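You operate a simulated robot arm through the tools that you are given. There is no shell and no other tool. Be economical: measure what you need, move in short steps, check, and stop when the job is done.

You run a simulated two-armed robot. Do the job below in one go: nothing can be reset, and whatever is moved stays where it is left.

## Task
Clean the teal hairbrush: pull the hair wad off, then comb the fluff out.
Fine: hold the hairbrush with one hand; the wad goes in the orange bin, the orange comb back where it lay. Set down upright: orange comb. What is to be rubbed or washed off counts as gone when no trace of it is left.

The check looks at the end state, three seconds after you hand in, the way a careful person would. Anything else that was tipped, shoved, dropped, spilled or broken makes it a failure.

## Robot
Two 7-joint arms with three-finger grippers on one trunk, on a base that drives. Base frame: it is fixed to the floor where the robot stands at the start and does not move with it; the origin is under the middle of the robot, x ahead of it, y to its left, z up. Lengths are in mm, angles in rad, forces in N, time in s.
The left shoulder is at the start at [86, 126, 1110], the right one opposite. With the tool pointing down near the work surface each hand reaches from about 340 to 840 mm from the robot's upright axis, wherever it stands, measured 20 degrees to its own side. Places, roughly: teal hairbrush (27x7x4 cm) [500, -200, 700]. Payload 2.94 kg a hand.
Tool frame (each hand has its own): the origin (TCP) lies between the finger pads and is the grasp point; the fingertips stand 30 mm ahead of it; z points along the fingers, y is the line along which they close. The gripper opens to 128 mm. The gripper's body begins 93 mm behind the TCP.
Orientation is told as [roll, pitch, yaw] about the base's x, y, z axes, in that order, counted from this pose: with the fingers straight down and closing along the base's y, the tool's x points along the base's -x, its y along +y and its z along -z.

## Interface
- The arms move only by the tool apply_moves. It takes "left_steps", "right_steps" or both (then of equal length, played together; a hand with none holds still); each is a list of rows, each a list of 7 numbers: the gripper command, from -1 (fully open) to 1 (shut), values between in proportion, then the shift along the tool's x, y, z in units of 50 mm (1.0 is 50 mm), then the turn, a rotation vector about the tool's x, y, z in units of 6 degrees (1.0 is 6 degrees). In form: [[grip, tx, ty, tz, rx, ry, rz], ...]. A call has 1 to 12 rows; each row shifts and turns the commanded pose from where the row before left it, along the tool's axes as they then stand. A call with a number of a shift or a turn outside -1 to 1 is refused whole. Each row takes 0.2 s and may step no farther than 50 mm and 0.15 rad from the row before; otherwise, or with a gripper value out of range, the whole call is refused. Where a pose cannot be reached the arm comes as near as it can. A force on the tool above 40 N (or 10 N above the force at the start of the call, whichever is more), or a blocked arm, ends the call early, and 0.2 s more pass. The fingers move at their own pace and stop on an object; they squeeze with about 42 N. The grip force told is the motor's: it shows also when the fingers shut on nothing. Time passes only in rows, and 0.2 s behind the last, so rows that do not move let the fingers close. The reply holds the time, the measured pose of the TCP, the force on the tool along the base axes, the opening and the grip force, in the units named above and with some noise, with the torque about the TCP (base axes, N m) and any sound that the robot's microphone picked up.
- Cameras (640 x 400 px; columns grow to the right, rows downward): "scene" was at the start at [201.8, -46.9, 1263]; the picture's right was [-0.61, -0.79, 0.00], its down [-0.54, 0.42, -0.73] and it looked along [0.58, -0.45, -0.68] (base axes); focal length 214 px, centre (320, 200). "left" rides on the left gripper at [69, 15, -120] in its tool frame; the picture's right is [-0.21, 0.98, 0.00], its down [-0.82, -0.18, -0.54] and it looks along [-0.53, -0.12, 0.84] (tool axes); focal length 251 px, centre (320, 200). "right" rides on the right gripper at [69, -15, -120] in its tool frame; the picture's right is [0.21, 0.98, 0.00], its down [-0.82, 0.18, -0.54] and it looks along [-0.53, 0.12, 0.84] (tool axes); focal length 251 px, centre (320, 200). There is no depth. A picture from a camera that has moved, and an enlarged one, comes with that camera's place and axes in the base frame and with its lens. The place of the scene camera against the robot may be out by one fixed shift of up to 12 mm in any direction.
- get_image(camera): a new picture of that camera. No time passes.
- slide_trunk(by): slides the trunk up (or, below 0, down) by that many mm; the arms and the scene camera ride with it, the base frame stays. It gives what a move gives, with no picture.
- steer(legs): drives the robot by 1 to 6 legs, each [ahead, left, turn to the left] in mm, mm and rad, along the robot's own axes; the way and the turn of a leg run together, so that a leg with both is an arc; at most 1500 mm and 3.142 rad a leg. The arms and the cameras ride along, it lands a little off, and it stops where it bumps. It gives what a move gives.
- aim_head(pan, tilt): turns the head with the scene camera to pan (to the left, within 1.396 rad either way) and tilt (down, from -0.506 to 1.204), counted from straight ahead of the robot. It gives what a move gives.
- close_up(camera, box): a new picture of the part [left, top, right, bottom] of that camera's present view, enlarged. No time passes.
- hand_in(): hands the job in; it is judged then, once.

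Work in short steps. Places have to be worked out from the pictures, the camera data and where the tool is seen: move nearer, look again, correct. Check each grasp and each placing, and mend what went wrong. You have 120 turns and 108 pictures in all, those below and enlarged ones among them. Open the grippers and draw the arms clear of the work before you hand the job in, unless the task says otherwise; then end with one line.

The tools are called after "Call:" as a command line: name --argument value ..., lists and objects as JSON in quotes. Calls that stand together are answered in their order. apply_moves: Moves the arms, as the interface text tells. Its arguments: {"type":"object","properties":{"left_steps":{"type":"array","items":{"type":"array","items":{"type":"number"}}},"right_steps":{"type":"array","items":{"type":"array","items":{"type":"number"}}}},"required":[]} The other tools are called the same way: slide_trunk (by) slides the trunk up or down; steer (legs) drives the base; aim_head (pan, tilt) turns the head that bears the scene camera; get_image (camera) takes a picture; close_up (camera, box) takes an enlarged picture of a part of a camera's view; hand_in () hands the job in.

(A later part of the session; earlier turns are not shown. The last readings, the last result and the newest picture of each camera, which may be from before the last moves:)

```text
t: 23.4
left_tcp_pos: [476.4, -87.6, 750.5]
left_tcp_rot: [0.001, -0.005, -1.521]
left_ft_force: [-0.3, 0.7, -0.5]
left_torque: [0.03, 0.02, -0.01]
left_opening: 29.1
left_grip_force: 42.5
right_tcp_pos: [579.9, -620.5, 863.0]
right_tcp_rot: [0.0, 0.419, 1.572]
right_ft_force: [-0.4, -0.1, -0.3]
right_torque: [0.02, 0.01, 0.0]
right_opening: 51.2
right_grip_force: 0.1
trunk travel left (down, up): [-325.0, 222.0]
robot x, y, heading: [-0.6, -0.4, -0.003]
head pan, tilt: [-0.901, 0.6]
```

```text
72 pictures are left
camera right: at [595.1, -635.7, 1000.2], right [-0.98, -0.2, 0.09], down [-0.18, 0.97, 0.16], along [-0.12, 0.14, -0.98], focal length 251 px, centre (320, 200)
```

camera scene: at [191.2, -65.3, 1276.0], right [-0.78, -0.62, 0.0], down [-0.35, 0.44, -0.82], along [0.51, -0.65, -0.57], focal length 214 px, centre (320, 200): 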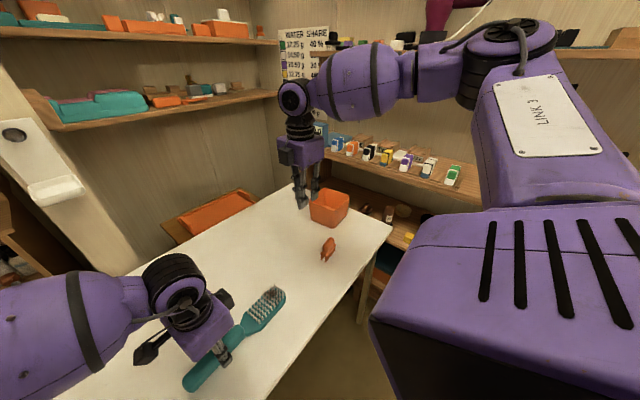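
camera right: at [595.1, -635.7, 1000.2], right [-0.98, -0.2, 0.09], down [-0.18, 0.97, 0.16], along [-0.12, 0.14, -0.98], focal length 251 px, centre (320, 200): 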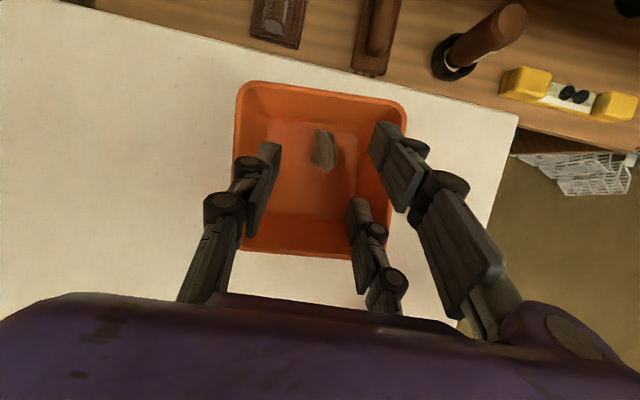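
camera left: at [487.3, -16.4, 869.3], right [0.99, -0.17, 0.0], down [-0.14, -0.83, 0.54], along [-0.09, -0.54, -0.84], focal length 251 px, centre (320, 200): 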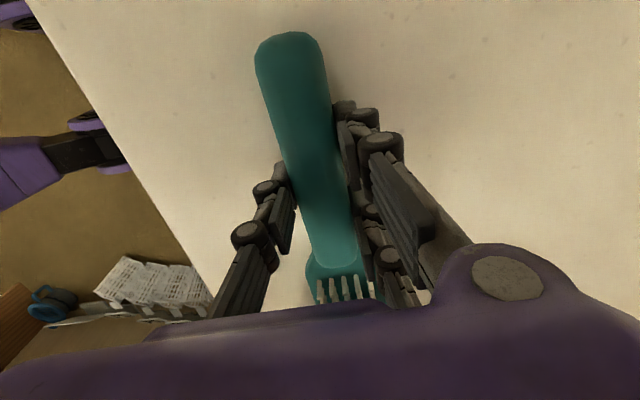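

The wad lies in the bin. I lift out, straighten and go above the comb.

Call:
apply_moves --right_steps '[[0.2, 0.366, 0, -0.82, 0, 0, 0], [0.2, 0.366, 0, -0.82, 0, 0, 0], [0, 0, 0, 0, 0, -1, 0], [-0.2, 0, 0, 0, 0, -1, 0], [-0.2, 0, 0, 0, 0, -1, 0], [-0.2, 0, 0, 0, 0, -1, 0], [-0.2, -0.725, 0.595, 0.25, 0, 0, 0], [-0.2, -0.725, 0.595, 0.25, 0, 0, 0], [-0.2, -0.725, 0.595, 0.25, 0, 0, 0], [-0.2, -0.725, 0.595, 0.25, 0, 0, 0], [-0.2, 0, 0, 0, 0, 0, 0]]'

Call:
get_image --camera "right"

Call:
close_up --camera "scene" --box '[290, 220, 370, 270]'

```text
t: 25.8
left_tcp_pos: [475.7, -87.0, 749.4]
left_tcp_rot: [0.001, -0.006, -1.522]
left_ft_force: [0.2, -0.4, -0.4]
left_torque: [0.03, 0.02, 0.0]
left_opening: 29.3
left_grip_force: 41.7
right_tcp_pos: [462.3, -476.6, 906.0]
right_tcp_rot: [0.001, -0.001, 1.573]
right_ft_force: [0.1, 0.6, -1.0]
right_torque: [0.02, -0.01, 0.03]
right_opening: 76.9
right_grip_force: 0.1
trunk travel left (down, up): [-325.0, 222.0]
robot x, y, heading: [-2.8, -0.6, -0.001]
head pan, tilt: [-0.901, 0.6]
```

```text
71 pictures are left
camera right: at [477.4, -547.0, 1025.2], right [-0.98, -0.22, 0.0], down [-0.18, 0.82, 0.54], along [-0.12, 0.53, -0.84], focal length 251 px, centre (320, 200)
```

right: 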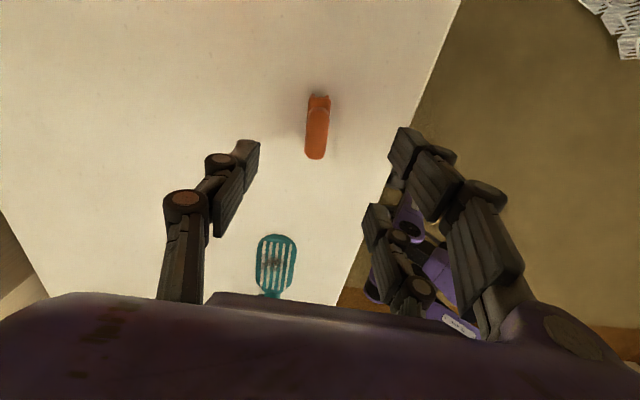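

```text
8.00 times, centred on (330, 245) of scene
camera zoom: at [191.6, -65.3, 1276.0], right [-0.78, -0.62, 0.0], down [-0.35, 0.44, -0.82], along [0.51, -0.65, -0.57], focal length 1716 px, centre (240, -160)
```

zoom: 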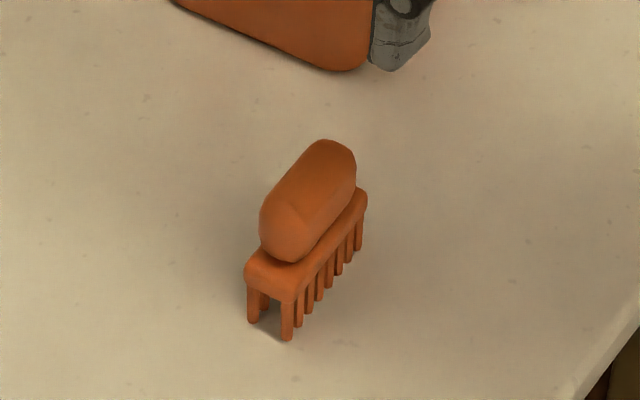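

The comb stands on its teeth with a rounded handle on top at ≈[462, −466], its axis turned about 5° from y. I turn the hand a little and descend to look closer.

Call:
apply_moves --right_steps '[[-0.2, -0.1, 0, 0.7, 0, 0, 0], [-0.2, -0.1, 0, 0.7, 0, 0, 0], [-0.2, 0, 0, 0, 0, 0, -0.8], [-0.2, 0, 0, 0, 0, 0, 0]]'

Call:
close_up --camera "right" --box '[200, 40, 460, 220]'

Call:
close_up --camera "scene" --box '[280, 180, 380, 270]'

```text
t: 26.8
left_tcp_pos: [476.9, -88.1, 749.6]
left_tcp_rot: [-0.002, -0.006, -1.522]
left_ft_force: [0.2, 0.2, 0.6]
left_torque: [0.03, -0.02, 0.0]
left_opening: 29.3
left_grip_force: 42.1
right_tcp_pos: [463.4, -468.7, 833.9]
right_tcp_rot: [0.0, 0.001, 1.656]
right_ft_force: [0.8, 0.1, -0.5]
right_torque: [-0.03, 0.0, 0.0]
right_opening: 76.6
right_grip_force: 0.1
trunk travel left (down, up): [-325.0, 222.0]
robot x, y, heading: [0.9, 1.7, 0.001]
head pan, tilt: [-0.901, 0.6]
```

```text
2.22 times, centred on (330, 130) of right
camera zoom: at [483.0, -537.1, 952.3], right [-0.95, -0.3, 0.0], down [-0.25, 0.8, 0.54], along [-0.16, 0.52, -0.84], focal length 559 px, centre (298, 356)
```

zoom: 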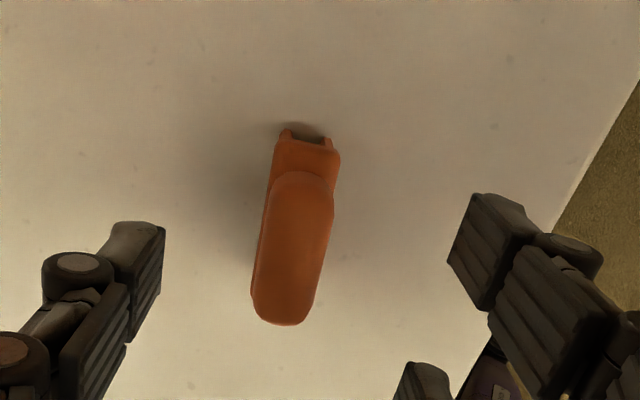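

```text
4.44 times, centred on (330, 225) of scene
camera zoom: at [191.3, -65.3, 1276.0], right [-0.78, -0.62, 0.0], down [-0.35, 0.44, -0.83], along [0.51, -0.65, -0.56], focal length 953 px, centre (276, 89)
```

zoom: 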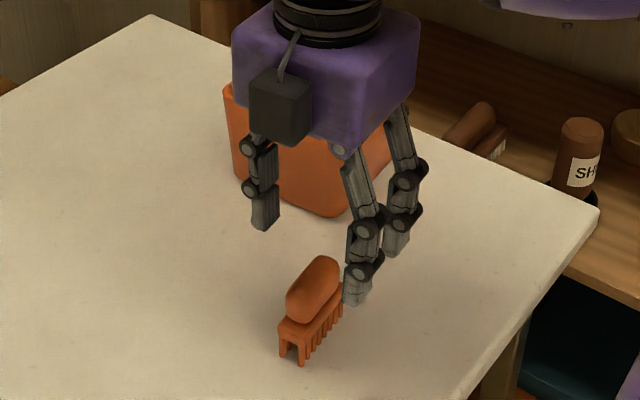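

Comb axis is ≈8° from y, handle centre ≈[463, −464], top ≈773. I correct the yaw and position and descend so the tips sit beside the handle.

Call:
apply_moves --right_steps '[[-0.3, -0.1, 0, 0.4, 0, 0, -0.57], [-0.3, 0, 0, 0.3, 0, 0, 0], [-0.3, 0, 0, 0.24, 0, 0, 0], [-0.3, 0, 0, 0, 0, 0, 0]]'

Call:
close_up --camera "right" --box '[200, 60, 460, 240]'

Call:
close_up --camera "scene" --box '[290, 200, 370, 270]'

```text
t: 27.8
left_tcp_pos: [476.5, -88.1, 749.4]
left_tcp_rot: [0.0, -0.004, -1.523]
left_ft_force: [0.1, 0.1, -0.8]
left_torque: [0.07, 0.0, -0.03]
left_opening: 29.2
left_grip_force: 42.4
right_tcp_pos: [463.3, -463.2, 785.9]
right_tcp_rot: [0.001, -0.001, 1.715]
right_ft_force: [-0.6, 0.1, -0.1]
right_torque: [-0.02, 0.02, 0.05]
right_opening: 83.2
right_grip_force: 0.0
trunk travel left (down, up): [-325.0, 222.0]
robot x, y, heading: [-2.8, 2.8, 0.001]
head pan, tilt: [-0.901, 0.6]
```

```text
2.22 times, centred on (330, 150) of right
camera zoom: at [488.1, -530.4, 905.2], right [-0.94, -0.35, 0.0], down [-0.3, 0.79, 0.54], along [-0.19, 0.51, -0.84], focal length 559 px, centre (298, 311)
```

zoom: 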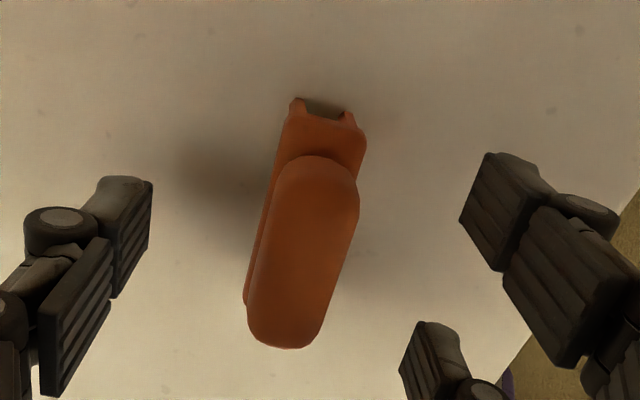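

```text
5.71 times, centred on (330, 235) of scene
camera zoom: at [191.2, -65.3, 1276.0], right [-0.78, -0.62, 0.0], down [-0.35, 0.44, -0.83], along [0.51, -0.65, -0.56], focal length 1226 px, centre (263, 0)
```

zoom: 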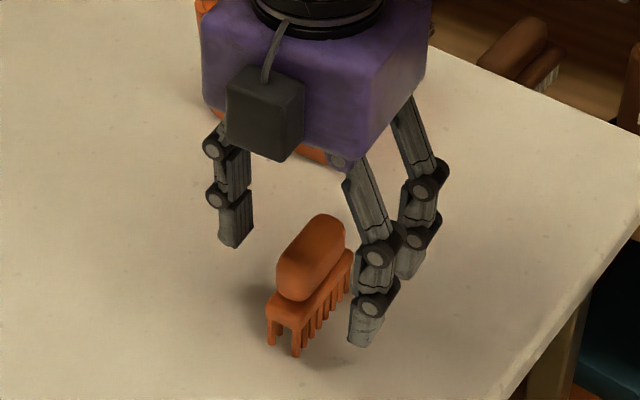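

Centred and aligned within 2°. I add a slight yaw correction and close on the comb handle.

Call:
apply_moves --right_steps '[[-0.3, 0, 0, 0, 0, 0, -0.25], [0, 0, 0, 0, 0, 0, 0], [0.3, 0, 0, 0, 0, 0, 0], [0.5, 0, 0, 0, 0, 0, 0], [0.7, 0, 0, 0, 0, 0, 0], [1, 0, 0, 0, 0, 0, 0], [1, 0, 0, 0, 0, 0, 0]]'

Call:
close_up --camera "right" --box '[200, 60, 460, 240]'

Call:
close_up --camera "scene" --box '[290, 200, 370, 270]'

```text
t: 29.4
left_tcp_pos: [475.5, -87.3, 750.5]
left_tcp_rot: [0.0, -0.007, -1.523]
left_ft_force: [0.5, 0.0, 0.0]
left_torque: [0.05, -0.01, -0.02]
left_opening: 28.9
left_grip_force: 42.7
right_tcp_pos: [462.5, -464.4, 787.8]
right_tcp_rot: [0.0, 0.0, 1.742]
right_ft_force: [-0.3, -0.3, 0.0]
right_torque: [0.03, 0.0, 0.01]
right_opening: 20.7
right_grip_force: 42.7
trunk travel left (down, up): [-325.0, 222.0]
robot x, y, heading: [-3.4, -4.1, 0.0]
head pan, tilt: [-0.901, 0.6]
```

```text
2.22 times, centred on (330, 150) of right
camera zoom: at [489.2, -529.9, 905.9], right [-0.93, -0.38, 0.0], down [-0.32, 0.78, 0.54], along [-0.2, 0.5, -0.84], focal length 559 px, centre (298, 311)
```

zoom: 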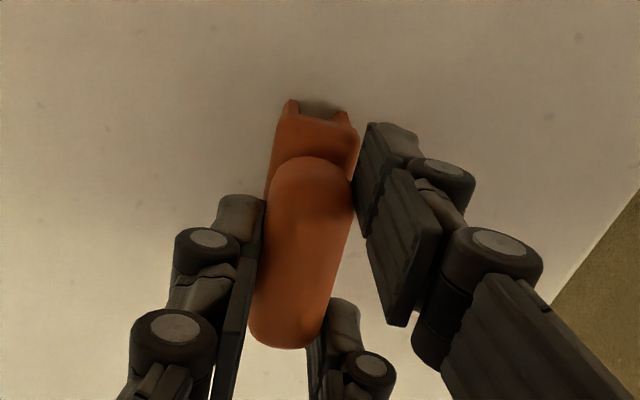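

```text
5.71 times, centred on (330, 235) of scene
camera zoom: at [191.2, -65.4, 1276.0], right [-0.78, -0.62, 0.0], down [-0.35, 0.44, -0.83], along [0.51, -0.65, -0.56], focal length 1226 px, centre (263, 0)
```

zoom: 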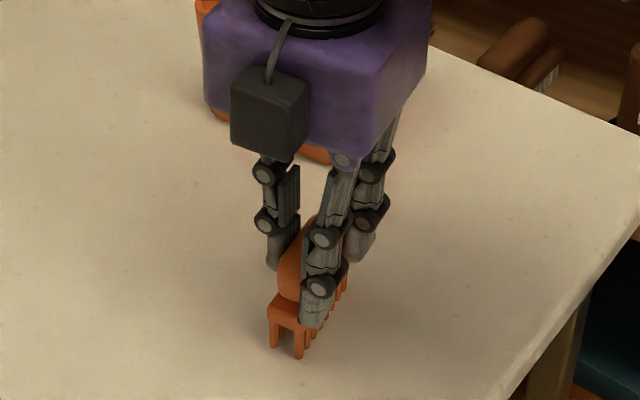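

Comb gripped (20.7 mm, 42 N) at TCP [462.5, −464.4, 787.7], yaw 1.742: I note this for the return. I lift it and begin turning so its teeth row lies across the brush.

Call:
apply_moves --right_steps '[[1, 0, 0, -0.4, 0, 0, 0], [1, 0, 0, -0.9, 0, 0, 0], [1, 0, 0, -0.9, 0, 0, 0], [1, 0, 0, 0, 0, 0, 1], [1, 0, 0, 0, 0, 0, 1], [1, 0, 0, 0, 0, 0, 1], [1, 0, 0, 0, 0, 0, 1], [1, 0, 0, 0, 0, 0, 1], [1, 0, 0, 0, 0, 0, 1], [1, 0, 0, 0, 0, 0, 1], [1, 0, 0, 0, 0, 0, 1]]'

Call:
apply_moves --right_steps '[[1, 0, 0, 0, 0, 0, 1], [1, 0, 0, 0, 0, 0, 1], [1, 0, 0, 0, 0, 0, 1], [1, 0, 0, 0, 0, 0, 1], [1, 0, 0, 0, 0, 0, 1], [1, 0, 0, 0, 0, 0, 1], [1, 0, 0, 0, 0, 0, 1], [1, 0, 0, 0, 0, 0, 1], [1, 0, 0, 0, 0, 0, 0.6], [1, 0, 0, 0, 0, 0, 0]]'

Call:
get_image --camera "right"

Call:
get_image --camera "scene"

```text
t: 31.8
left_tcp_pos: [475.6, -87.6, 749.7]
left_tcp_rot: [0.001, -0.006, -1.522]
left_ft_force: [-0.9, 0.1, 0.6]
left_torque: [0.02, 0.04, 0.05]
left_opening: 29.1
left_grip_force: 42.2
right_tcp_pos: [460.6, -463.1, 898.8]
right_tcp_rot: [-0.001, 0.0, 0.901]
right_ft_force: [0.2, 0.0, 0.8]
right_torque: [0.0, -0.01, 0.0]
right_opening: 20.9
right_grip_force: 42.2
trunk travel left (down, up): [-325.0, 222.0]
robot x, y, heading: [5.5, -0.0, 0.002]
head pan, tilt: [-0.901, 0.6]
```

```text
t: 34.0
left_tcp_pos: [474.8, -86.3, 750.2]
left_tcp_rot: [-0.001, -0.006, -1.521]
left_ft_force: [-0.2, 0.2, 0.0]
left_torque: [-0.03, 0.02, 0.02]
left_opening: 29.1
left_grip_force: 42.3
right_tcp_pos: [461.7, -465.4, 898.3]
right_tcp_rot: [-0.001, 0.0, 0.001]
right_ft_force: [0.8, 0.0, -0.9]
right_torque: [0.0, 0.03, 0.04]
right_opening: 20.8
right_grip_force: 41.9
trunk travel left (down, up): [-325.0, 222.0]
robot x, y, heading: [2.6, 1.8, -0.003]
head pan, tilt: [-0.901, 0.6]
```

```text
63 pictures are left
camera right: at [392.2, -480.0, 1016.9], right [-0.22, 0.98, 0.0], down [0.82, 0.18, 0.54], along [0.53, 0.12, -0.84], focal length 251 px, centre (320, 200)
```

right: 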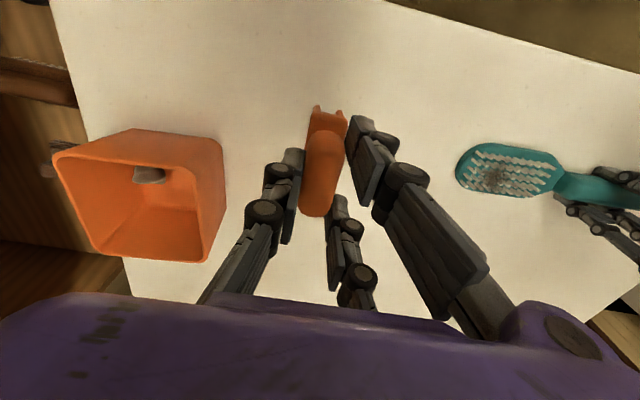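

```text
62 pictures are left
camera scene: at [191.2, -65.4, 1276.0], right [-0.78, -0.62, 0.0], down [-0.35, 0.44, -0.83], along [0.51, -0.65, -0.56], focal length 214 px, centre (320, 200)
```

scene: 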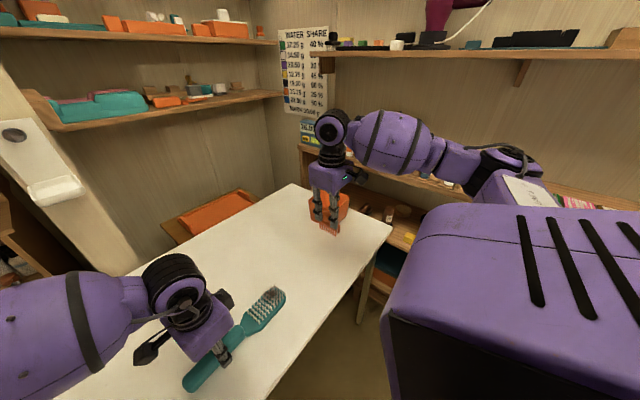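

Fluff is centred at ≈[484, −243]; comb now lies across. I bring the comb above the brush head and aim the head there.

Call:
apply_moves --right_steps '[[1, -0.07, 0.8, 0, 0, 0, 0], [1, -0.07, 0.8, 0, 0, 0, 0], [1, -0.07, 0.8, 0, 0, 0, 0], [1, -0.07, 0.8, 0, 0, 0, 0], [1, -0.07, 0.8, 0.3, 0, 0, 0], [1, -0.07, 0.8, 0.3, 0, 0, 0], [1, 0, 0, 0, 0, 0, 0]]'

Call:
aim_head --pan -0.5 --tilt 0.85

Call:
get_image --camera "scene"

Call:
get_image --camera "right"

```text
t: 35.6
left_tcp_pos: [475.4, -88.5, 750.1]
left_tcp_rot: [0.002, -0.004, -1.523]
left_ft_force: [-0.3, 0.5, -0.5]
left_torque: [0.0, 0.02, -0.01]
left_opening: 29.0
left_grip_force: 42.0
right_tcp_pos: [481.1, -224.9, 865.7]
right_tcp_rot: [-0.001, 0.0, 0.001]
right_ft_force: [-0.9, -0.1, 0.4]
right_torque: [0.03, -0.03, -0.02]
right_opening: 20.7
right_grip_force: 42.3
trunk travel left (down, up): [-325.0, 222.0]
robot x, y, heading: [0.9, -0.7, 0.001]
head pan, tilt: [-0.901, 0.6]
```

```text
t: 36.5
left_tcp_pos: [475.8, -87.9, 749.7]
left_tcp_rot: [0.001, -0.005, -1.521]
left_ft_force: [-0.2, -0.2, 1.0]
left_torque: [0.01, 0.0, 0.02]
left_opening: 29.1
left_grip_force: 41.6
right_tcp_pos: [480.6, -225.1, 864.0]
right_tcp_rot: [0.001, 0.001, 0.003]
right_ft_force: [-0.7, 0.1, -0.2]
right_torque: [-0.03, -0.01, 0.02]
right_opening: 20.7
right_grip_force: 42.2
trunk travel left (down, up): [-325.0, 222.0]
robot x, y, heading: [0.0, 3.6, 0.002]
head pan, tilt: [-0.499, 0.85]
```

```text
61 pictures are left
camera scene: at [203.9, -39.1, 1258.3], right [-0.54, -0.84, 0.0], down [-0.61, 0.39, -0.69], along [0.58, -0.37, -0.72], focal length 214 px, centre (320, 200)
```

scene: 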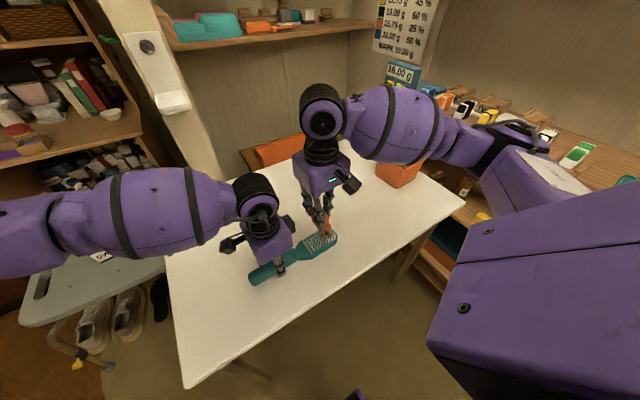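

```text
60 pictures are left
camera right: at [411.2, -241.3, 983.4], right [-0.22, 0.98, 0.0], down [0.82, 0.18, 0.54], along [0.53, 0.12, -0.84], focal length 251 px, centre (320, 200)
```

right: 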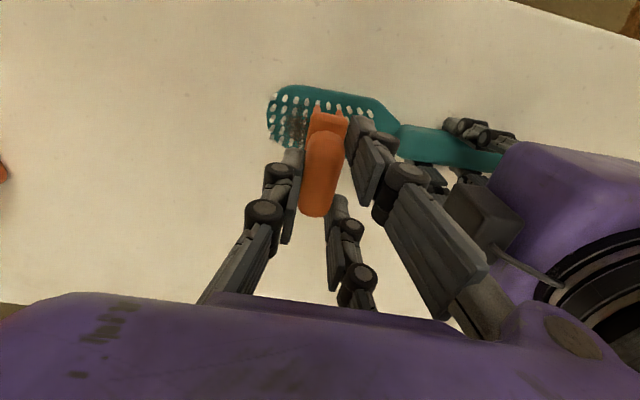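

I check the clearance and comb position over the fluff up close.

Call:
close_up --camera "scene" --box '[250, 160, 370, 290]'

Call:
close_up --camera "right" --box '[240, 70, 420, 220]'

```text
3.08 times, centred on (310, 225) of scene
camera zoom: at [203.9, -39.1, 1258.3], right [-0.54, -0.84, 0.0], down [-0.61, 0.39, -0.69], along [0.58, -0.37, -0.72], focal length 660 px, centre (351, 123)
```

zoom: 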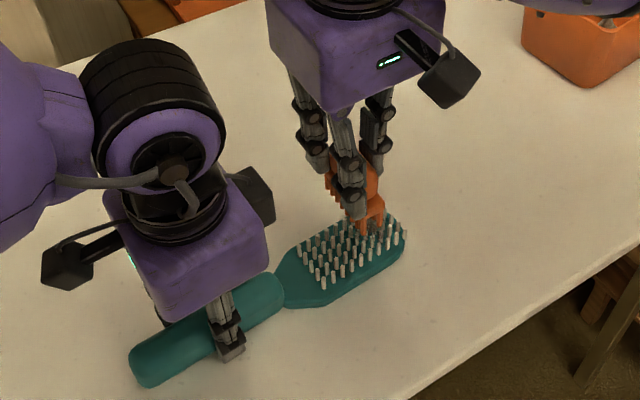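

```text
2.67 times, centred on (330, 145) of right
camera zoom: at [411.2, -241.3, 983.4], right [-0.22, 0.98, 0.0], down [0.82, 0.18, 0.54], along [0.53, 0.12, -0.84], focal length 670 px, centre (293, 347)
```

zoom: 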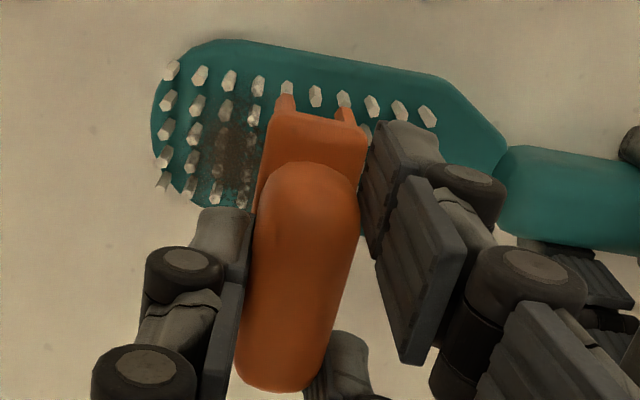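

Comb sits just handle-side of the fluff (y −262…−230). I move 6 mm toward the handle and lower the teeth carefully into the bristles.

Call:
apply_moves --right_steps '[[1, -0.04, 0.12, 0.4, 0, 0, 0], [1, 0, 0, 0.3, 0, 0, 0], [1, 0, 0, 0.1, 0, 0, 0], [1, 0, 0, 0.1, 0, 0, 0], [1, 0, 0, 0, 0, 0, 0]]'

Call:
close_up --camera "scene" --box '[290, 190, 370, 270]'

```text
t: 37.6
left_tcp_pos: [475.3, -87.6, 750.6]
left_tcp_rot: [0.0, -0.005, -1.522]
left_ft_force: [0.3, 0.7, 0.1]
left_torque: [0.01, -0.02, -0.01]
left_opening: 29.1
left_grip_force: 42.0
right_tcp_pos: [483.2, -217.7, 822.4]
right_tcp_rot: [0.0, -0.001, 0.004]
right_ft_force: [-0.1, -0.6, -1.3]
right_torque: [-0.01, 0.01, 0.0]
right_opening: 20.8
right_grip_force: 42.0
trunk travel left (down, up): [-325.0, 222.0]
robot x, y, heading: [-0.2, 0.7, 0.0]
head pan, tilt: [-0.499, 0.85]
```

```text
5.00 times, centred on (330, 230) of scene
camera zoom: at [204.7, -35.3, 1256.1], right [-0.5, -0.87, 0.0], down [-0.64, 0.37, -0.67], along [0.58, -0.33, -0.74], focal length 1072 px, centre (270, 50)
```

zoom: 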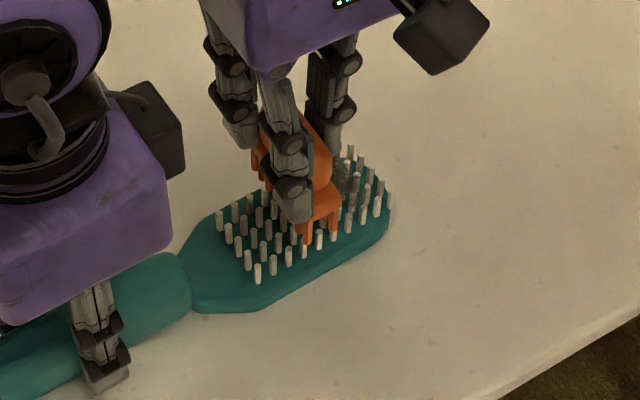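

No contact force yet. I lower another 10 mm in 3 mm rows.

Call:
apply_moves --right_steps '[[1, 0, 0, 0.06, 0, 0, 0], [1, 0, 0, 0.06, 0, 0, 0], [1, 0, 0, 0.06, 0, 0, 0], [1, 0, 0, 0, 0, 0, 0]]'

Call:
close_up --camera "right" --box '[240, 70, 420, 220]'

Call:
close_up --camera "scene" --box '[310, 205, 360, 255]'

```text
t: 38.6
left_tcp_pos: [474.6, -87.0, 751.0]
left_tcp_rot: [0.001, -0.003, -1.519]
left_ft_force: [4.8, -6.0, -15.4]
left_torque: [0.59, -0.09, 0.68]
left_opening: 29.1
left_grip_force: 42.0
right_tcp_pos: [483.0, -218.6, 816.8]
right_tcp_rot: [0.0, -0.007, 0.003]
right_ft_force: [-4.0, -0.7, 40.5]
right_torque: [0.0, 0.57, 0.03]
right_opening: 20.7
right_grip_force: 42.2
trunk travel left (down, up): [-325.0, 222.0]
robot x, y, heading: [-1.7, 1.5, -0.002]
head pan, tilt: [-0.499, 0.85]
```

```text
2.67 times, centred on (330, 145) of right
camera zoom: at [413.4, -234.7, 935.1], right [-0.22, 0.98, 0.0], down [0.82, 0.18, 0.55], along [0.53, 0.12, -0.84], focal length 670 px, centre (293, 347)
```

zoom: 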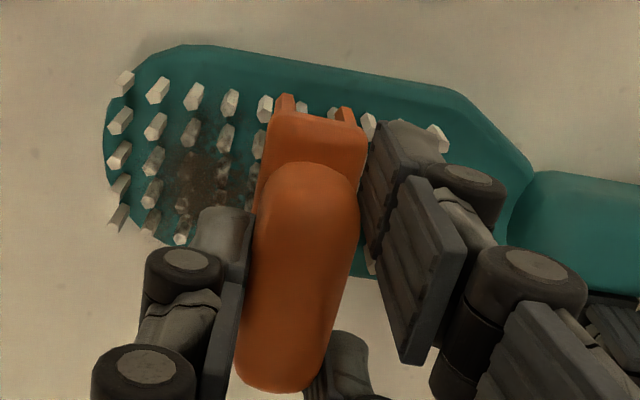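

```text
8.00 times, centred on (335, 230) of scene
camera zoom: at [203.3, -34.0, 1255.9], right [-0.49, -0.87, 0.0], down [-0.65, 0.36, -0.66], along [0.58, -0.32, -0.75], focal length 1716 px, centre (200, -40)
```

zoom: 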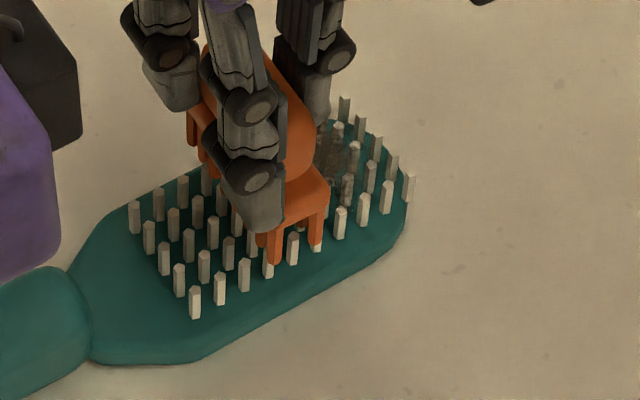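

Teeth touch the bristle tops at TCP z≈817 (40 N). I ease up to light contact and drag toward the tip over the fluff.

Call:
apply_moves --right_steps '[[1, 0, 0, -0.07, 0, 0, 0], [1, 0, 0, 0, 0, 0, 0]]'

Call:
apply_moves --right_steps '[[1, 0, -0.16, 0, 0, 0, 0], [1, 0, -0.16, 0, 0, 0, 0], [1, 0, -0.16, 0, 0, 0, 0], [1, 0, -0.16, 0, 0, 0, 0], [1, 0, -0.16, 0, 0, 0, 0], [1, 0, -0.16, 0, 0, 0, 0], [1, 0, -0.16, 0, 0, 0, 0], [1, 0, -0.16, 0, 0, 0, 0], [1, 0, -0.16, 0, 0, 0, 0], [1, 0, 0, 0, 0, 0, 0]]'

Call:
close_up --camera "right" --box '[240, 70, 420, 220]'

Call:
close_up --camera "scene" --box '[300, 195, 370, 265]'

```text
t: 39.2
left_tcp_pos: [474.3, -87.7, 750.6]
left_tcp_rot: [-0.003, -0.005, -1.524]
left_ft_force: [-3.1, 0.5, -3.6]
left_torque: [0.03, 0.11, -0.25]
left_opening: 29.3
left_grip_force: 41.9
right_tcp_pos: [481.8, -218.6, 817.2]
right_tcp_rot: [-0.002, 0.001, 0.004]
right_ft_force: [6.0, 0.5, 11.6]
right_torque: [0.05, -0.53, -0.01]
right_opening: 21.0
right_grip_force: 41.7
trunk travel left (down, up): [-325.0, 222.0]
robot x, y, heading: [-0.3, -0.4, 0.002]
head pan, tilt: [-0.499, 0.85]
```

```text
t: 41.5
left_tcp_pos: [476.0, -86.9, 750.4]
left_tcp_rot: [0.002, -0.005, -1.521]
left_ft_force: [-0.9, -0.5, 2.2]
left_torque: [-0.67, -0.03, 0.0]
left_opening: 29.1
left_grip_force: 42.2
right_tcp_pos: [485.1, -288.8, 817.1]
right_tcp_rot: [0.002, -0.001, 0.004]
right_ft_force: [-0.3, 0.3, -0.4]
right_torque: [0.0, 0.0, 0.0]
right_opening: 21.1
right_grip_force: 42.3
trunk travel left (down, up): [-325.0, 222.0]
robot x, y, heading: [0.9, 2.6, -0.0]
head pan, tilt: [-0.499, 0.85]
```

```text
2.67 times, centred on (330, 145) of right
camera zoom: at [414.6, -305.5, 936.6], right [-0.22, 0.98, 0.0], down [0.82, 0.18, 0.54], along [0.53, 0.12, -0.84], focal length 670 px, centre (293, 347)
```

zoom: 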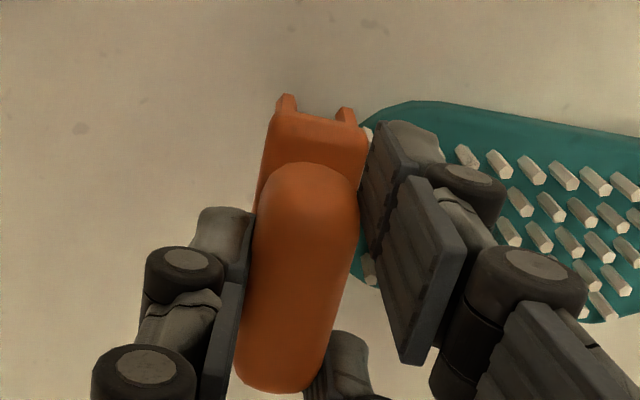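

```text
5.71 times, centred on (335, 230) of scene
camera zoom: at [204.8, -33.4, 1255.2], right [-0.48, -0.88, 0.0], down [-0.66, 0.36, -0.66], along [0.58, -0.32, -0.75], focal length 1226 px, centre (234, 29)
```

zoom: 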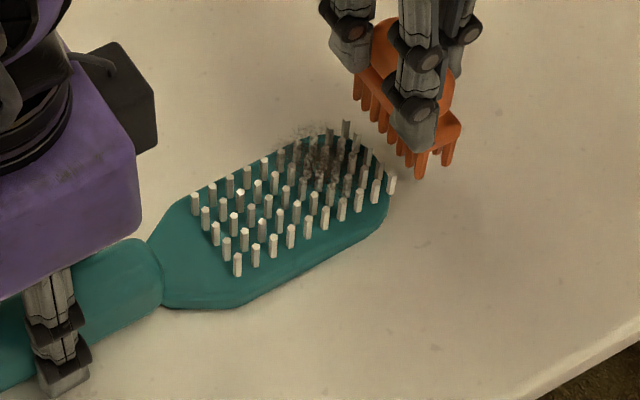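

The fluff is still there, so the teeth must go deeper between bristles. I look closely at the tooth and bristle spacing.

Call:
close_up --camera "scene" --box '[335, 200, 365, 225]'

Call:
close_up --camera "scene" --box '[322, 210, 352, 235]'

```text
16.00 times, centred on (350, 212) of scene
camera zoom: at [204.8, -33.4, 1255.2], right [-0.48, -0.88, 0.0], down [-0.66, 0.36, -0.66], along [0.58, -0.32, -0.75], focal length 3432 px, centre (-160, 0)
```

zoom: 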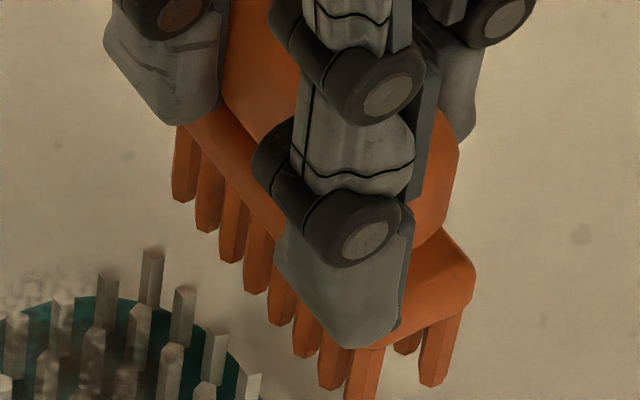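

```text
16.00 times, centred on (337, 222) of scene
camera zoom: at [204.8, -33.4, 1255.2], right [-0.48, -0.88, 0.0], down [-0.66, 0.36, -0.66], along [0.58, -0.32, -0.75], focal length 3432 px, centre (48, -160)
```

zoom: 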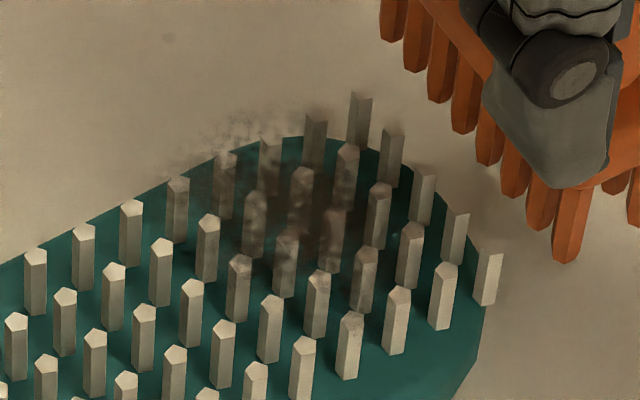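

Tooth rows (≈17 mm apart) don't mesh directly with the bristles. I first retry with firmer pressure: lift, return handle-side, press to ~20 N and drag again.

Call:
apply_moves --right_steps '[[1, 0, 0, -0.6, 0, 0, 0], [1, 0.02, 0.75, 0, 0, 0, 0], [1, 0.02, 0.75, 0, 0, 0, 0], [1, 0, 0, 0.5, 0, 0, 0], [1, 0, 0, 0.1, 0, 0, 0], [1, 0, 0, 0.04, 0, 0, 0], [1, 0, 0, 0, 0, 0, 0]]'

Call:
apply_moves --right_steps '[[1, 0, -0.12, 0, 0, 0, 0], [1, 0, -0.12, 0, 0, 0, 0], [1, 0, -0.12, 0, 0, 0, 0], [1, 0, -0.12, 0, 0, 0, 0], [1, 0, -0.12, 0, 0, 0, 0]]'

Call:
apply_moves --right_steps '[[1, 0, -0.12, 0, 0, 0, 0], [1, 0, -0.12, 0, 0, 0, 0], [1, 0, -0.12, 0, 0, 0, 0], [1, 0, -0.12, 0, 0, 0, 0], [1, 0, -0.12, 0, 0, 0, 0], [1, 0, -0.12, 0, 0, 0, 0], [1, 0, -0.12, 0, 0, 0, 0], [1, 0, -0.12, 0, 0, 0, 0]]'

Call:
close_up --camera "scene" --box '[322, 205, 362, 240]'

```text
t: 43.0
left_tcp_pos: [475.5, -87.2, 750.6]
left_tcp_rot: [0.0, -0.002, -1.521]
left_ft_force: [3.8, -2.9, -5.5]
left_torque: [-0.45, -0.26, 0.43]
left_opening: 29.4
left_grip_force: 41.7
right_tcp_pos: [482.6, -214.3, 816.4]
right_tcp_rot: [-0.001, -0.005, 0.002]
right_ft_force: [-0.3, -3.3, 26.6]
right_torque: [-0.09, 0.24, 0.08]
right_opening: 20.8
right_grip_force: 42.0
trunk travel left (down, up): [-325.0, 222.0]
robot x, y, heading: [1.3, -2.8, 0.002]
head pan, tilt: [-0.499, 0.85]
```

```text
t: 44.2
left_tcp_pos: [474.2, -86.3, 751.6]
left_tcp_rot: [0.002, -0.004, -1.522]
left_ft_force: [1.2, -10.6, -7.4]
left_torque: [0.76, 0.09, 0.37]
left_opening: 29.2
left_grip_force: 42.5
right_tcp_pos: [481.9, -246.1, 816.1]
right_tcp_rot: [-0.001, -0.003, 0.003]
right_ft_force: [-0.6, 10.4, 31.3]
right_torque: [0.52, -0.2, 0.05]
right_opening: 20.9
right_grip_force: 41.6
trunk travel left (down, up): [-325.0, 222.0]
robot x, y, heading: [-1.0, -2.9, -0.007]
head pan, tilt: [-0.499, 0.85]
```

```text
t: 46.0
left_tcp_pos: [475.1, -86.6, 750.7]
left_tcp_rot: [0.0, -0.003, -1.523]
left_ft_force: [0.3, 0.6, 4.3]
left_torque: [-0.94, 0.07, -0.06]
left_opening: 29.1
left_grip_force: 42.3
right_tcp_pos: [480.4, -292.6, 814.3]
right_tcp_rot: [-0.002, 0.002, 0.001]
right_ft_force: [-0.4, 0.6, -0.2]
right_torque: [-0.01, -0.02, 0.0]
right_opening: 20.9
right_grip_force: 41.9
trunk travel left (down, up): [-325.0, 222.0]
robot x, y, heading: [0.6, 3.6, -0.002]
head pan, tilt: [-0.499, 0.85]
```

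```text
11.43 times, centred on (342, 222) of scene
camera zoom: at [204.5, -33.4, 1255.1], right [-0.48, -0.88, 0.0], down [-0.66, 0.36, -0.66], along [0.58, -0.32, -0.75], focal length 2451 px, centre (69, -57)
```

zoom: 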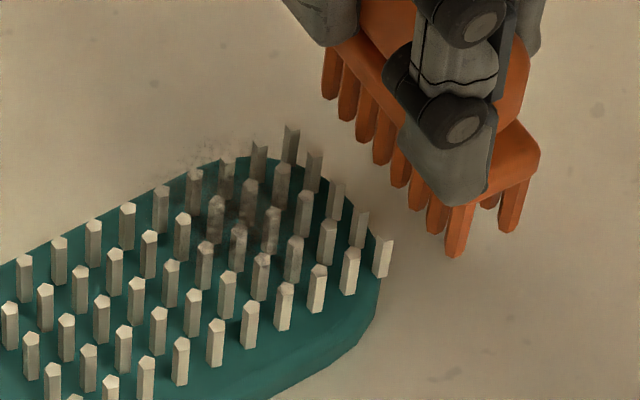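

It works: the fluff is visibly reduced by firm strokes (~25–30 N). I repeat the stroke.

Call:
apply_moves --right_steps '[[1, 0, 0, -0.6, 0, 0, 0], [1, -0.02, 0.78, 0, 0, 0, 0], [1, -0.02, 0.7, 0, 0, 0, 0], [1, 0, 0, 0.5, 0, 0, 0], [1, 0, 0, 0.1, 0, 0, 0], [1, 0, 0, 0, 0, 0, 0]]'

Call:
apply_moves --right_steps '[[1, 0, -0.12, 0, 0, 0, 0], [1, 0, -0.12, 0, 0, 0, 0], [1, 0, -0.12, 0, 0, 0, 0], [1, 0, -0.12, 0, 0, 0, 0], [1, 0, -0.12, 0, 0, 0, 0], [1, 0, -0.12, 0, 0, 0, 0], [1, 0, -0.12, 0, 0, 0, 0], [1, 0, -0.12, 0, 0, 0, 0], [1, 0, -0.12, 0, 0, 0, 0], [1, 0, -0.12, 0, 0, 0, 0], [1, 0, -0.12, 0, 0, 0, 0], [1, 0, -0.12, 0, 0, 0, 0]]'

Call:
close_up --camera "scene" --box '[322, 205, 362, 240]'

```text
t: 47.5
left_tcp_pos: [475.7, -87.7, 750.3]
left_tcp_rot: [-0.002, -0.004, -1.521]
left_ft_force: [0.8, -0.4, -2.2]
left_torque: [0.06, -0.05, 0.11]
left_opening: 29.0
left_grip_force: 42.1
right_tcp_pos: [484.3, -218.0, 816.9]
right_tcp_rot: [0.0, -0.001, 0.003]
right_ft_force: [-1.1, 0.6, 5.3]
right_torque: [-0.02, 0.03, 0.0]
right_opening: 20.8
right_grip_force: 42.3
trunk travel left (down, up): [-325.0, 222.0]
robot x, y, heading: [-0.6, 3.5, 0.002]
head pan, tilt: [-0.499, 0.85]
```

```text
t: 50.0
left_tcp_pos: [476.3, -87.2, 749.5]
left_tcp_rot: [0.0, -0.005, -1.522]
left_ft_force: [0.0, 0.2, 0.2]
left_torque: [-0.08, 0.0, 0.06]
left_opening: 29.1
left_grip_force: 42.2
right_tcp_pos: [484.8, -290.1, 815.2]
right_tcp_rot: [0.001, 0.002, 0.002]
right_ft_force: [0.8, -0.2, 0.3]
right_torque: [0.04, 0.02, 0.03]
right_opening: 20.9
right_grip_force: 42.1
trunk travel left (down, up): [-325.0, 222.0]
robot x, y, heading: [-1.9, -2.8, 0.002]
head pan, tilt: [-0.499, 0.85]
```

```text
11.43 times, centred on (342, 222) of scene
camera zoom: at [204.9, -33.7, 1255.1], right [-0.48, -0.88, 0.0], down [-0.66, 0.36, -0.66], along [0.58, -0.32, -0.75], focal length 2451 px, centre (69, -57)
```

zoom: 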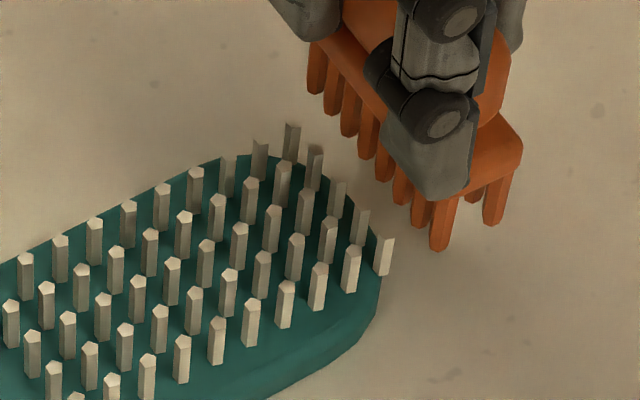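

The fluff looks gone. I lift the comb and check with the right camera too.

Call:
apply_moves --right_steps '[[1, 0, -0.3, -0.9, 0, 0, 0], [1, 0, -0.9, -0.3, 0, 0, 0]]'

Call:
get_image --camera "right"

Call:
close_up --camera "scene" --box '[326, 208, 350, 228]'

```text
t: 50.6
left_tcp_pos: [475.6, -89.2, 750.1]
left_tcp_rot: [-0.001, -0.003, -1.523]
left_ft_force: [-0.4, -1.0, 0.7]
left_torque: [-0.31, -0.02, -0.1]
left_opening: 29.0
left_grip_force: 42.2
right_tcp_pos: [479.9, -352.2, 876.4]
right_tcp_rot: [0.002, -0.001, 0.004]
right_ft_force: [-0.3, -0.3, -0.2]
right_torque: [0.02, 0.01, -0.03]
right_opening: 20.9
right_grip_force: 41.4
trunk travel left (down, up): [-325.0, 222.0]
robot x, y, heading: [0.4, -3.6, -0.001]
head pan, tilt: [-0.499, 0.85]
```

```text
48 pictures are left
camera right: at [411.3, -367.9, 994.2], right [-0.22, 0.98, 0.0], down [0.82, 0.18, 0.54], along [0.53, 0.12, -0.84], focal length 251 px, centre (320, 200)
```

right: 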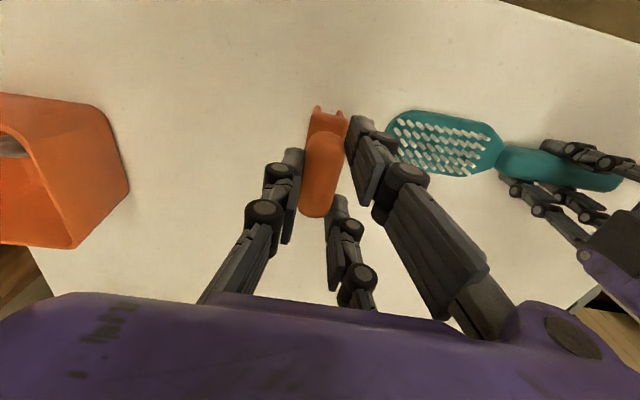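

```text
16.00 times, centred on (338, 218) of scene
camera zoom: at [203.9, -34.4, 1255.3], right [-0.48, -0.88, 0.0], down [-0.66, 0.36, -0.66], along [0.58, -0.32, -0.75], focal length 3432 px, centre (32, -88)
```

zoom: 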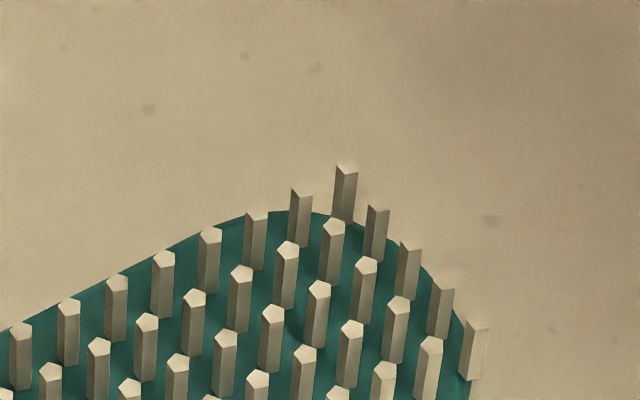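

The brush is clean, no trace left. Now I carry the comb back above its place and turn it back to yaw 1.742.

Call:
apply_moves --right_steps '[[1, 0.12, -0.75, -0.16, 0, 0, 0], [1, 0.12, -0.75, -0.16, 0, 0, 0], [1, 0.12, -0.75, -0.16, 0, 0, 0], [1, 0, 0, 0, 0, 0, -1], [1, 0, 0, 0, 0, 0, -1], [1, 0, 0, 0, 0, 0, -1], [1, 0, 0, 0, 0, 0, -1], [1, 0, 0, 0, 0, 0, -1], [1, 0, 0, 0, 0, 0, -1], [1, 0, 0, 0, 0, 0, -1], [1, 0, 0, 0, 0, 0, -1]]'

Call:
apply_moves --right_steps '[[1, 0, 0, 0, 0, 0, -1], [1, 0, 0, 0, 0, 0, -1], [1, 0, 0, 0, 0, 0, -1], [1, 0, 0, 0, 0, 0, -1], [1, 0, 0, 0, 0, 0, -1], [1, 0, 0, 0, 0, 0, -1], [1, 0, 0, 0, 0, 0, -1], [1, 0, 0, 0, 0, 0, -1], [1, 0, 0, 0, 0, 0, -0.6], [1, 0, 0, 0, 0, 0, 0]]'

Call:
get_image --camera "right"

```text
t: 53.0
left_tcp_pos: [477.1, -87.8, 750.1]
left_tcp_rot: [-0.002, -0.005, -1.522]
left_ft_force: [-0.2, -0.3, 0.5]
left_torque: [-0.17, -0.01, 0.02]
left_opening: 29.1
left_grip_force: 42.2
right_tcp_pos: [465.8, -463.8, 900.3]
right_tcp_rot: [0.0, -0.001, 0.843]
right_ft_force: [0.5, -0.3, 1.0]
right_torque: [-0.03, 0.03, -0.03]
right_opening: 20.6
right_grip_force: 42.1
trunk travel left (down, up): [-325.0, 222.0]
robot x, y, heading: [0.5, 2.0, -0.0]
head pan, tilt: [-0.499, 0.85]
```

```text
t: 55.2
left_tcp_pos: [475.1, -87.2, 749.3]
left_tcp_rot: [0.0, -0.004, -1.521]
left_ft_force: [-0.1, 0.0, -0.4]
left_torque: [0.02, -0.02, 0.03]
left_opening: 29.3
left_grip_force: 41.7
right_tcp_pos: [466.2, -461.8, 898.9]
right_tcp_rot: [0.0, -0.001, 1.742]
right_ft_force: [0.0, -0.9, 0.2]
right_torque: [-0.03, 0.0, 0.0]
right_opening: 20.9
right_grip_force: 42.0
trunk travel left (down, up): [-325.0, 222.0]
robot x, y, heading: [-1.5, -1.4, -0.006]
head pan, tilt: [-0.499, 0.85]
```

```text
46 pictures are left
camera right: at [492.9, -528.7, 1018.6], right [-0.93, -0.38, 0.0], down [-0.32, 0.78, 0.54], along [-0.2, 0.5, -0.84], focal length 251 px, centre (320, 200)
```

right: 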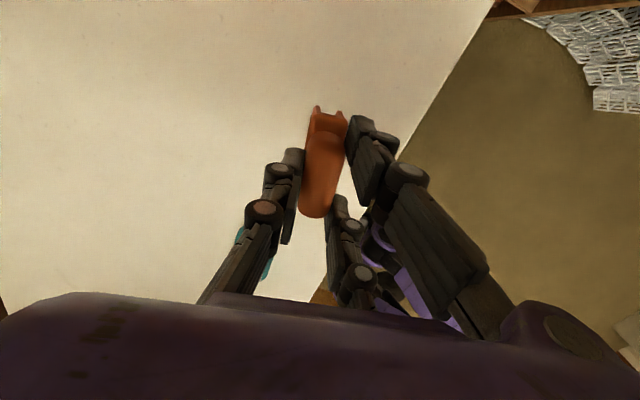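

I correct the small x/y offset and descend to just above the table.

Call:
apply_moves --right_steps '[[1, 0.027, 0.076, 0.8, 0, 0, 0], [1, 0, 0, 0.8, 0, 0, 0], [1, 0, 0, 0.4, 0, 0, 0], [1, 0, 0, 0.1, 0, 0, 0], [1, 0, 0, 0, 0, 0, 0]]'

Call:
close_up --camera "right" --box '[200, 60, 460, 240]'

Call:
aim_head --pan -0.9 --tilt 0.6

Call:
close_up --camera "scene" --box '[290, 200, 370, 270]'

```text
t: 56.5
left_tcp_pos: [475.7, -87.0, 750.1]
left_tcp_rot: [-0.001, -0.007, -1.521]
left_ft_force: [0.2, 0.1, 0.3]
left_torque: [0.06, -0.01, -0.01]
left_opening: 29.0
left_grip_force: 41.9
right_tcp_pos: [462.9, -463.8, 794.2]
right_tcp_rot: [0.0, 0.001, 1.743]
right_ft_force: [0.5, 0.2, -0.2]
right_torque: [0.01, 0.0, 0.02]
right_opening: 20.5
right_grip_force: 41.5
trunk travel left (down, up): [-325.0, 222.0]
robot x, y, heading: [0.7, -1.6, -0.006]
head pan, tilt: [-0.499, 0.85]
```

```text
2.22 times, centred on (330, 150) of right
camera zoom: at [489.6, -530.1, 912.6], right [-0.93, -0.38, 0.0], down [-0.32, 0.78, 0.54], along [-0.2, 0.5, -0.84], focal length 559 px, centre (298, 311)
```

zoom: 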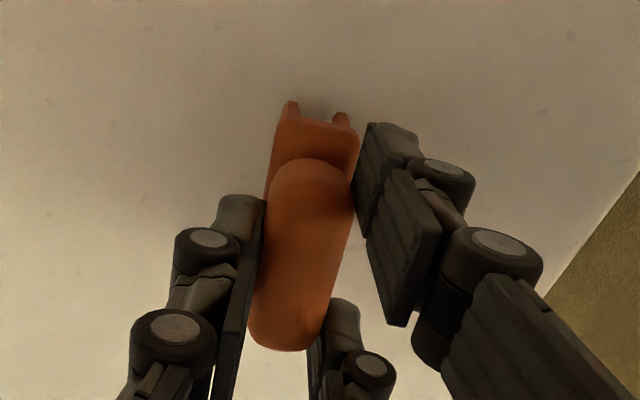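

```text
t: 57.3
left_tcp_pos: [475.7, -87.3, 750.3]
left_tcp_rot: [0.0, -0.005, -1.522]
left_ft_force: [0.3, -0.6, -0.1]
left_torque: [0.04, -0.01, -0.01]
left_opening: 29.1
left_grip_force: 42.2
right_tcp_pos: [463.3, -463.6, 793.7]
right_tcp_rot: [0.0, 0.0, 1.743]
right_ft_force: [-0.1, -0.1, -1.1]
right_torque: [0.03, 0.01, 0.03]
right_opening: 21.0
right_grip_force: 41.6
trunk travel left (down, up): [-325.0, 222.0]
robot x, y, heading: [-2.4, 0.1, 0.005]
head pan, tilt: [-0.901, 0.6]
```

```text
5.71 times, centred on (330, 235) of scene
camera zoom: at [191.3, -65.3, 1276.0], right [-0.78, -0.62, 0.0], down [-0.35, 0.44, -0.82], along [0.51, -0.65, -0.57], focal length 1226 px, centre (263, 0)
```

zoom: 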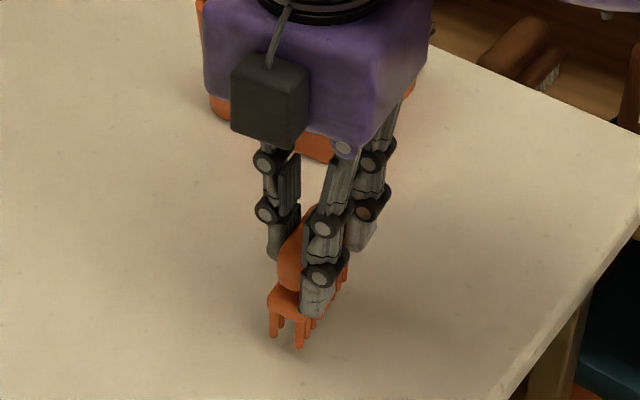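

About 6 mm above the table, same in-hand pose as before. I lower in 2 mm rows to feel touch-down.

Call:
apply_moves --right_steps '[[1, 0, 0.0, 0.04, 0, 0, 0], [1, 0, 0, 0.04, 0, 0, 0], [1, 0, 0, 0.03, 0, 0, 0], [1, 0, 0, 0, 0, 0, 0]]'

```text
t: 58.3
left_tcp_pos: [476.5, -88.7, 750.4]
left_tcp_rot: [0.0, -0.005, -1.521]
left_ft_force: [0.6, -0.8, -0.2]
left_torque: [0.04, -0.03, 0.01]
left_opening: 29.1
left_grip_force: 42.0
right_tcp_pos: [463.7, -464.7, 789.2]
right_tcp_rot: [0.0, 0.0, 1.743]
right_ft_force: [0.0, 0.3, 0.7]
right_torque: [0.02, 0.0, 0.02]
right_opening: 20.8
right_grip_force: 41.8
trunk travel left (down, up): [-325.0, 222.0]
robot x, y, heading: [1.7, 0.2, -0.003]
head pan, tilt: [-0.901, 0.6]
```

No contact yet at 789; I go 1 mm at a time.

Call:
apply_moves --right_steps '[[1, 0, 0, 0.02, 0, 0, 0], [1, 0, 0, 0.02, 0, 0, 0], [1, 0, 0, 0, 0, 0, 0]]'

```text
t: 59.1
left_tcp_pos: [476.5, -86.8, 751.1]
left_tcp_rot: [0.001, -0.004, -1.52]
left_ft_force: [-0.1, -0.2, -0.4]
left_torque: [0.02, -0.03, 0.01]
left_opening: 29.2
left_grip_force: 42.1
right_tcp_pos: [462.5, -465.1, 786.7]
right_tcp_rot: [-0.002, 0.0, 1.741]
right_ft_force: [-0.1, -0.9, 2.2]
right_torque: [0.06, 0.0, -0.02]
right_opening: 20.7
right_grip_force: 41.9
trunk travel left (down, up): [-325.0, 222.0]
robot x, y, heading: [-0.8, 0.8, 0.0]
head pan, tilt: [-0.901, 0.6]
```

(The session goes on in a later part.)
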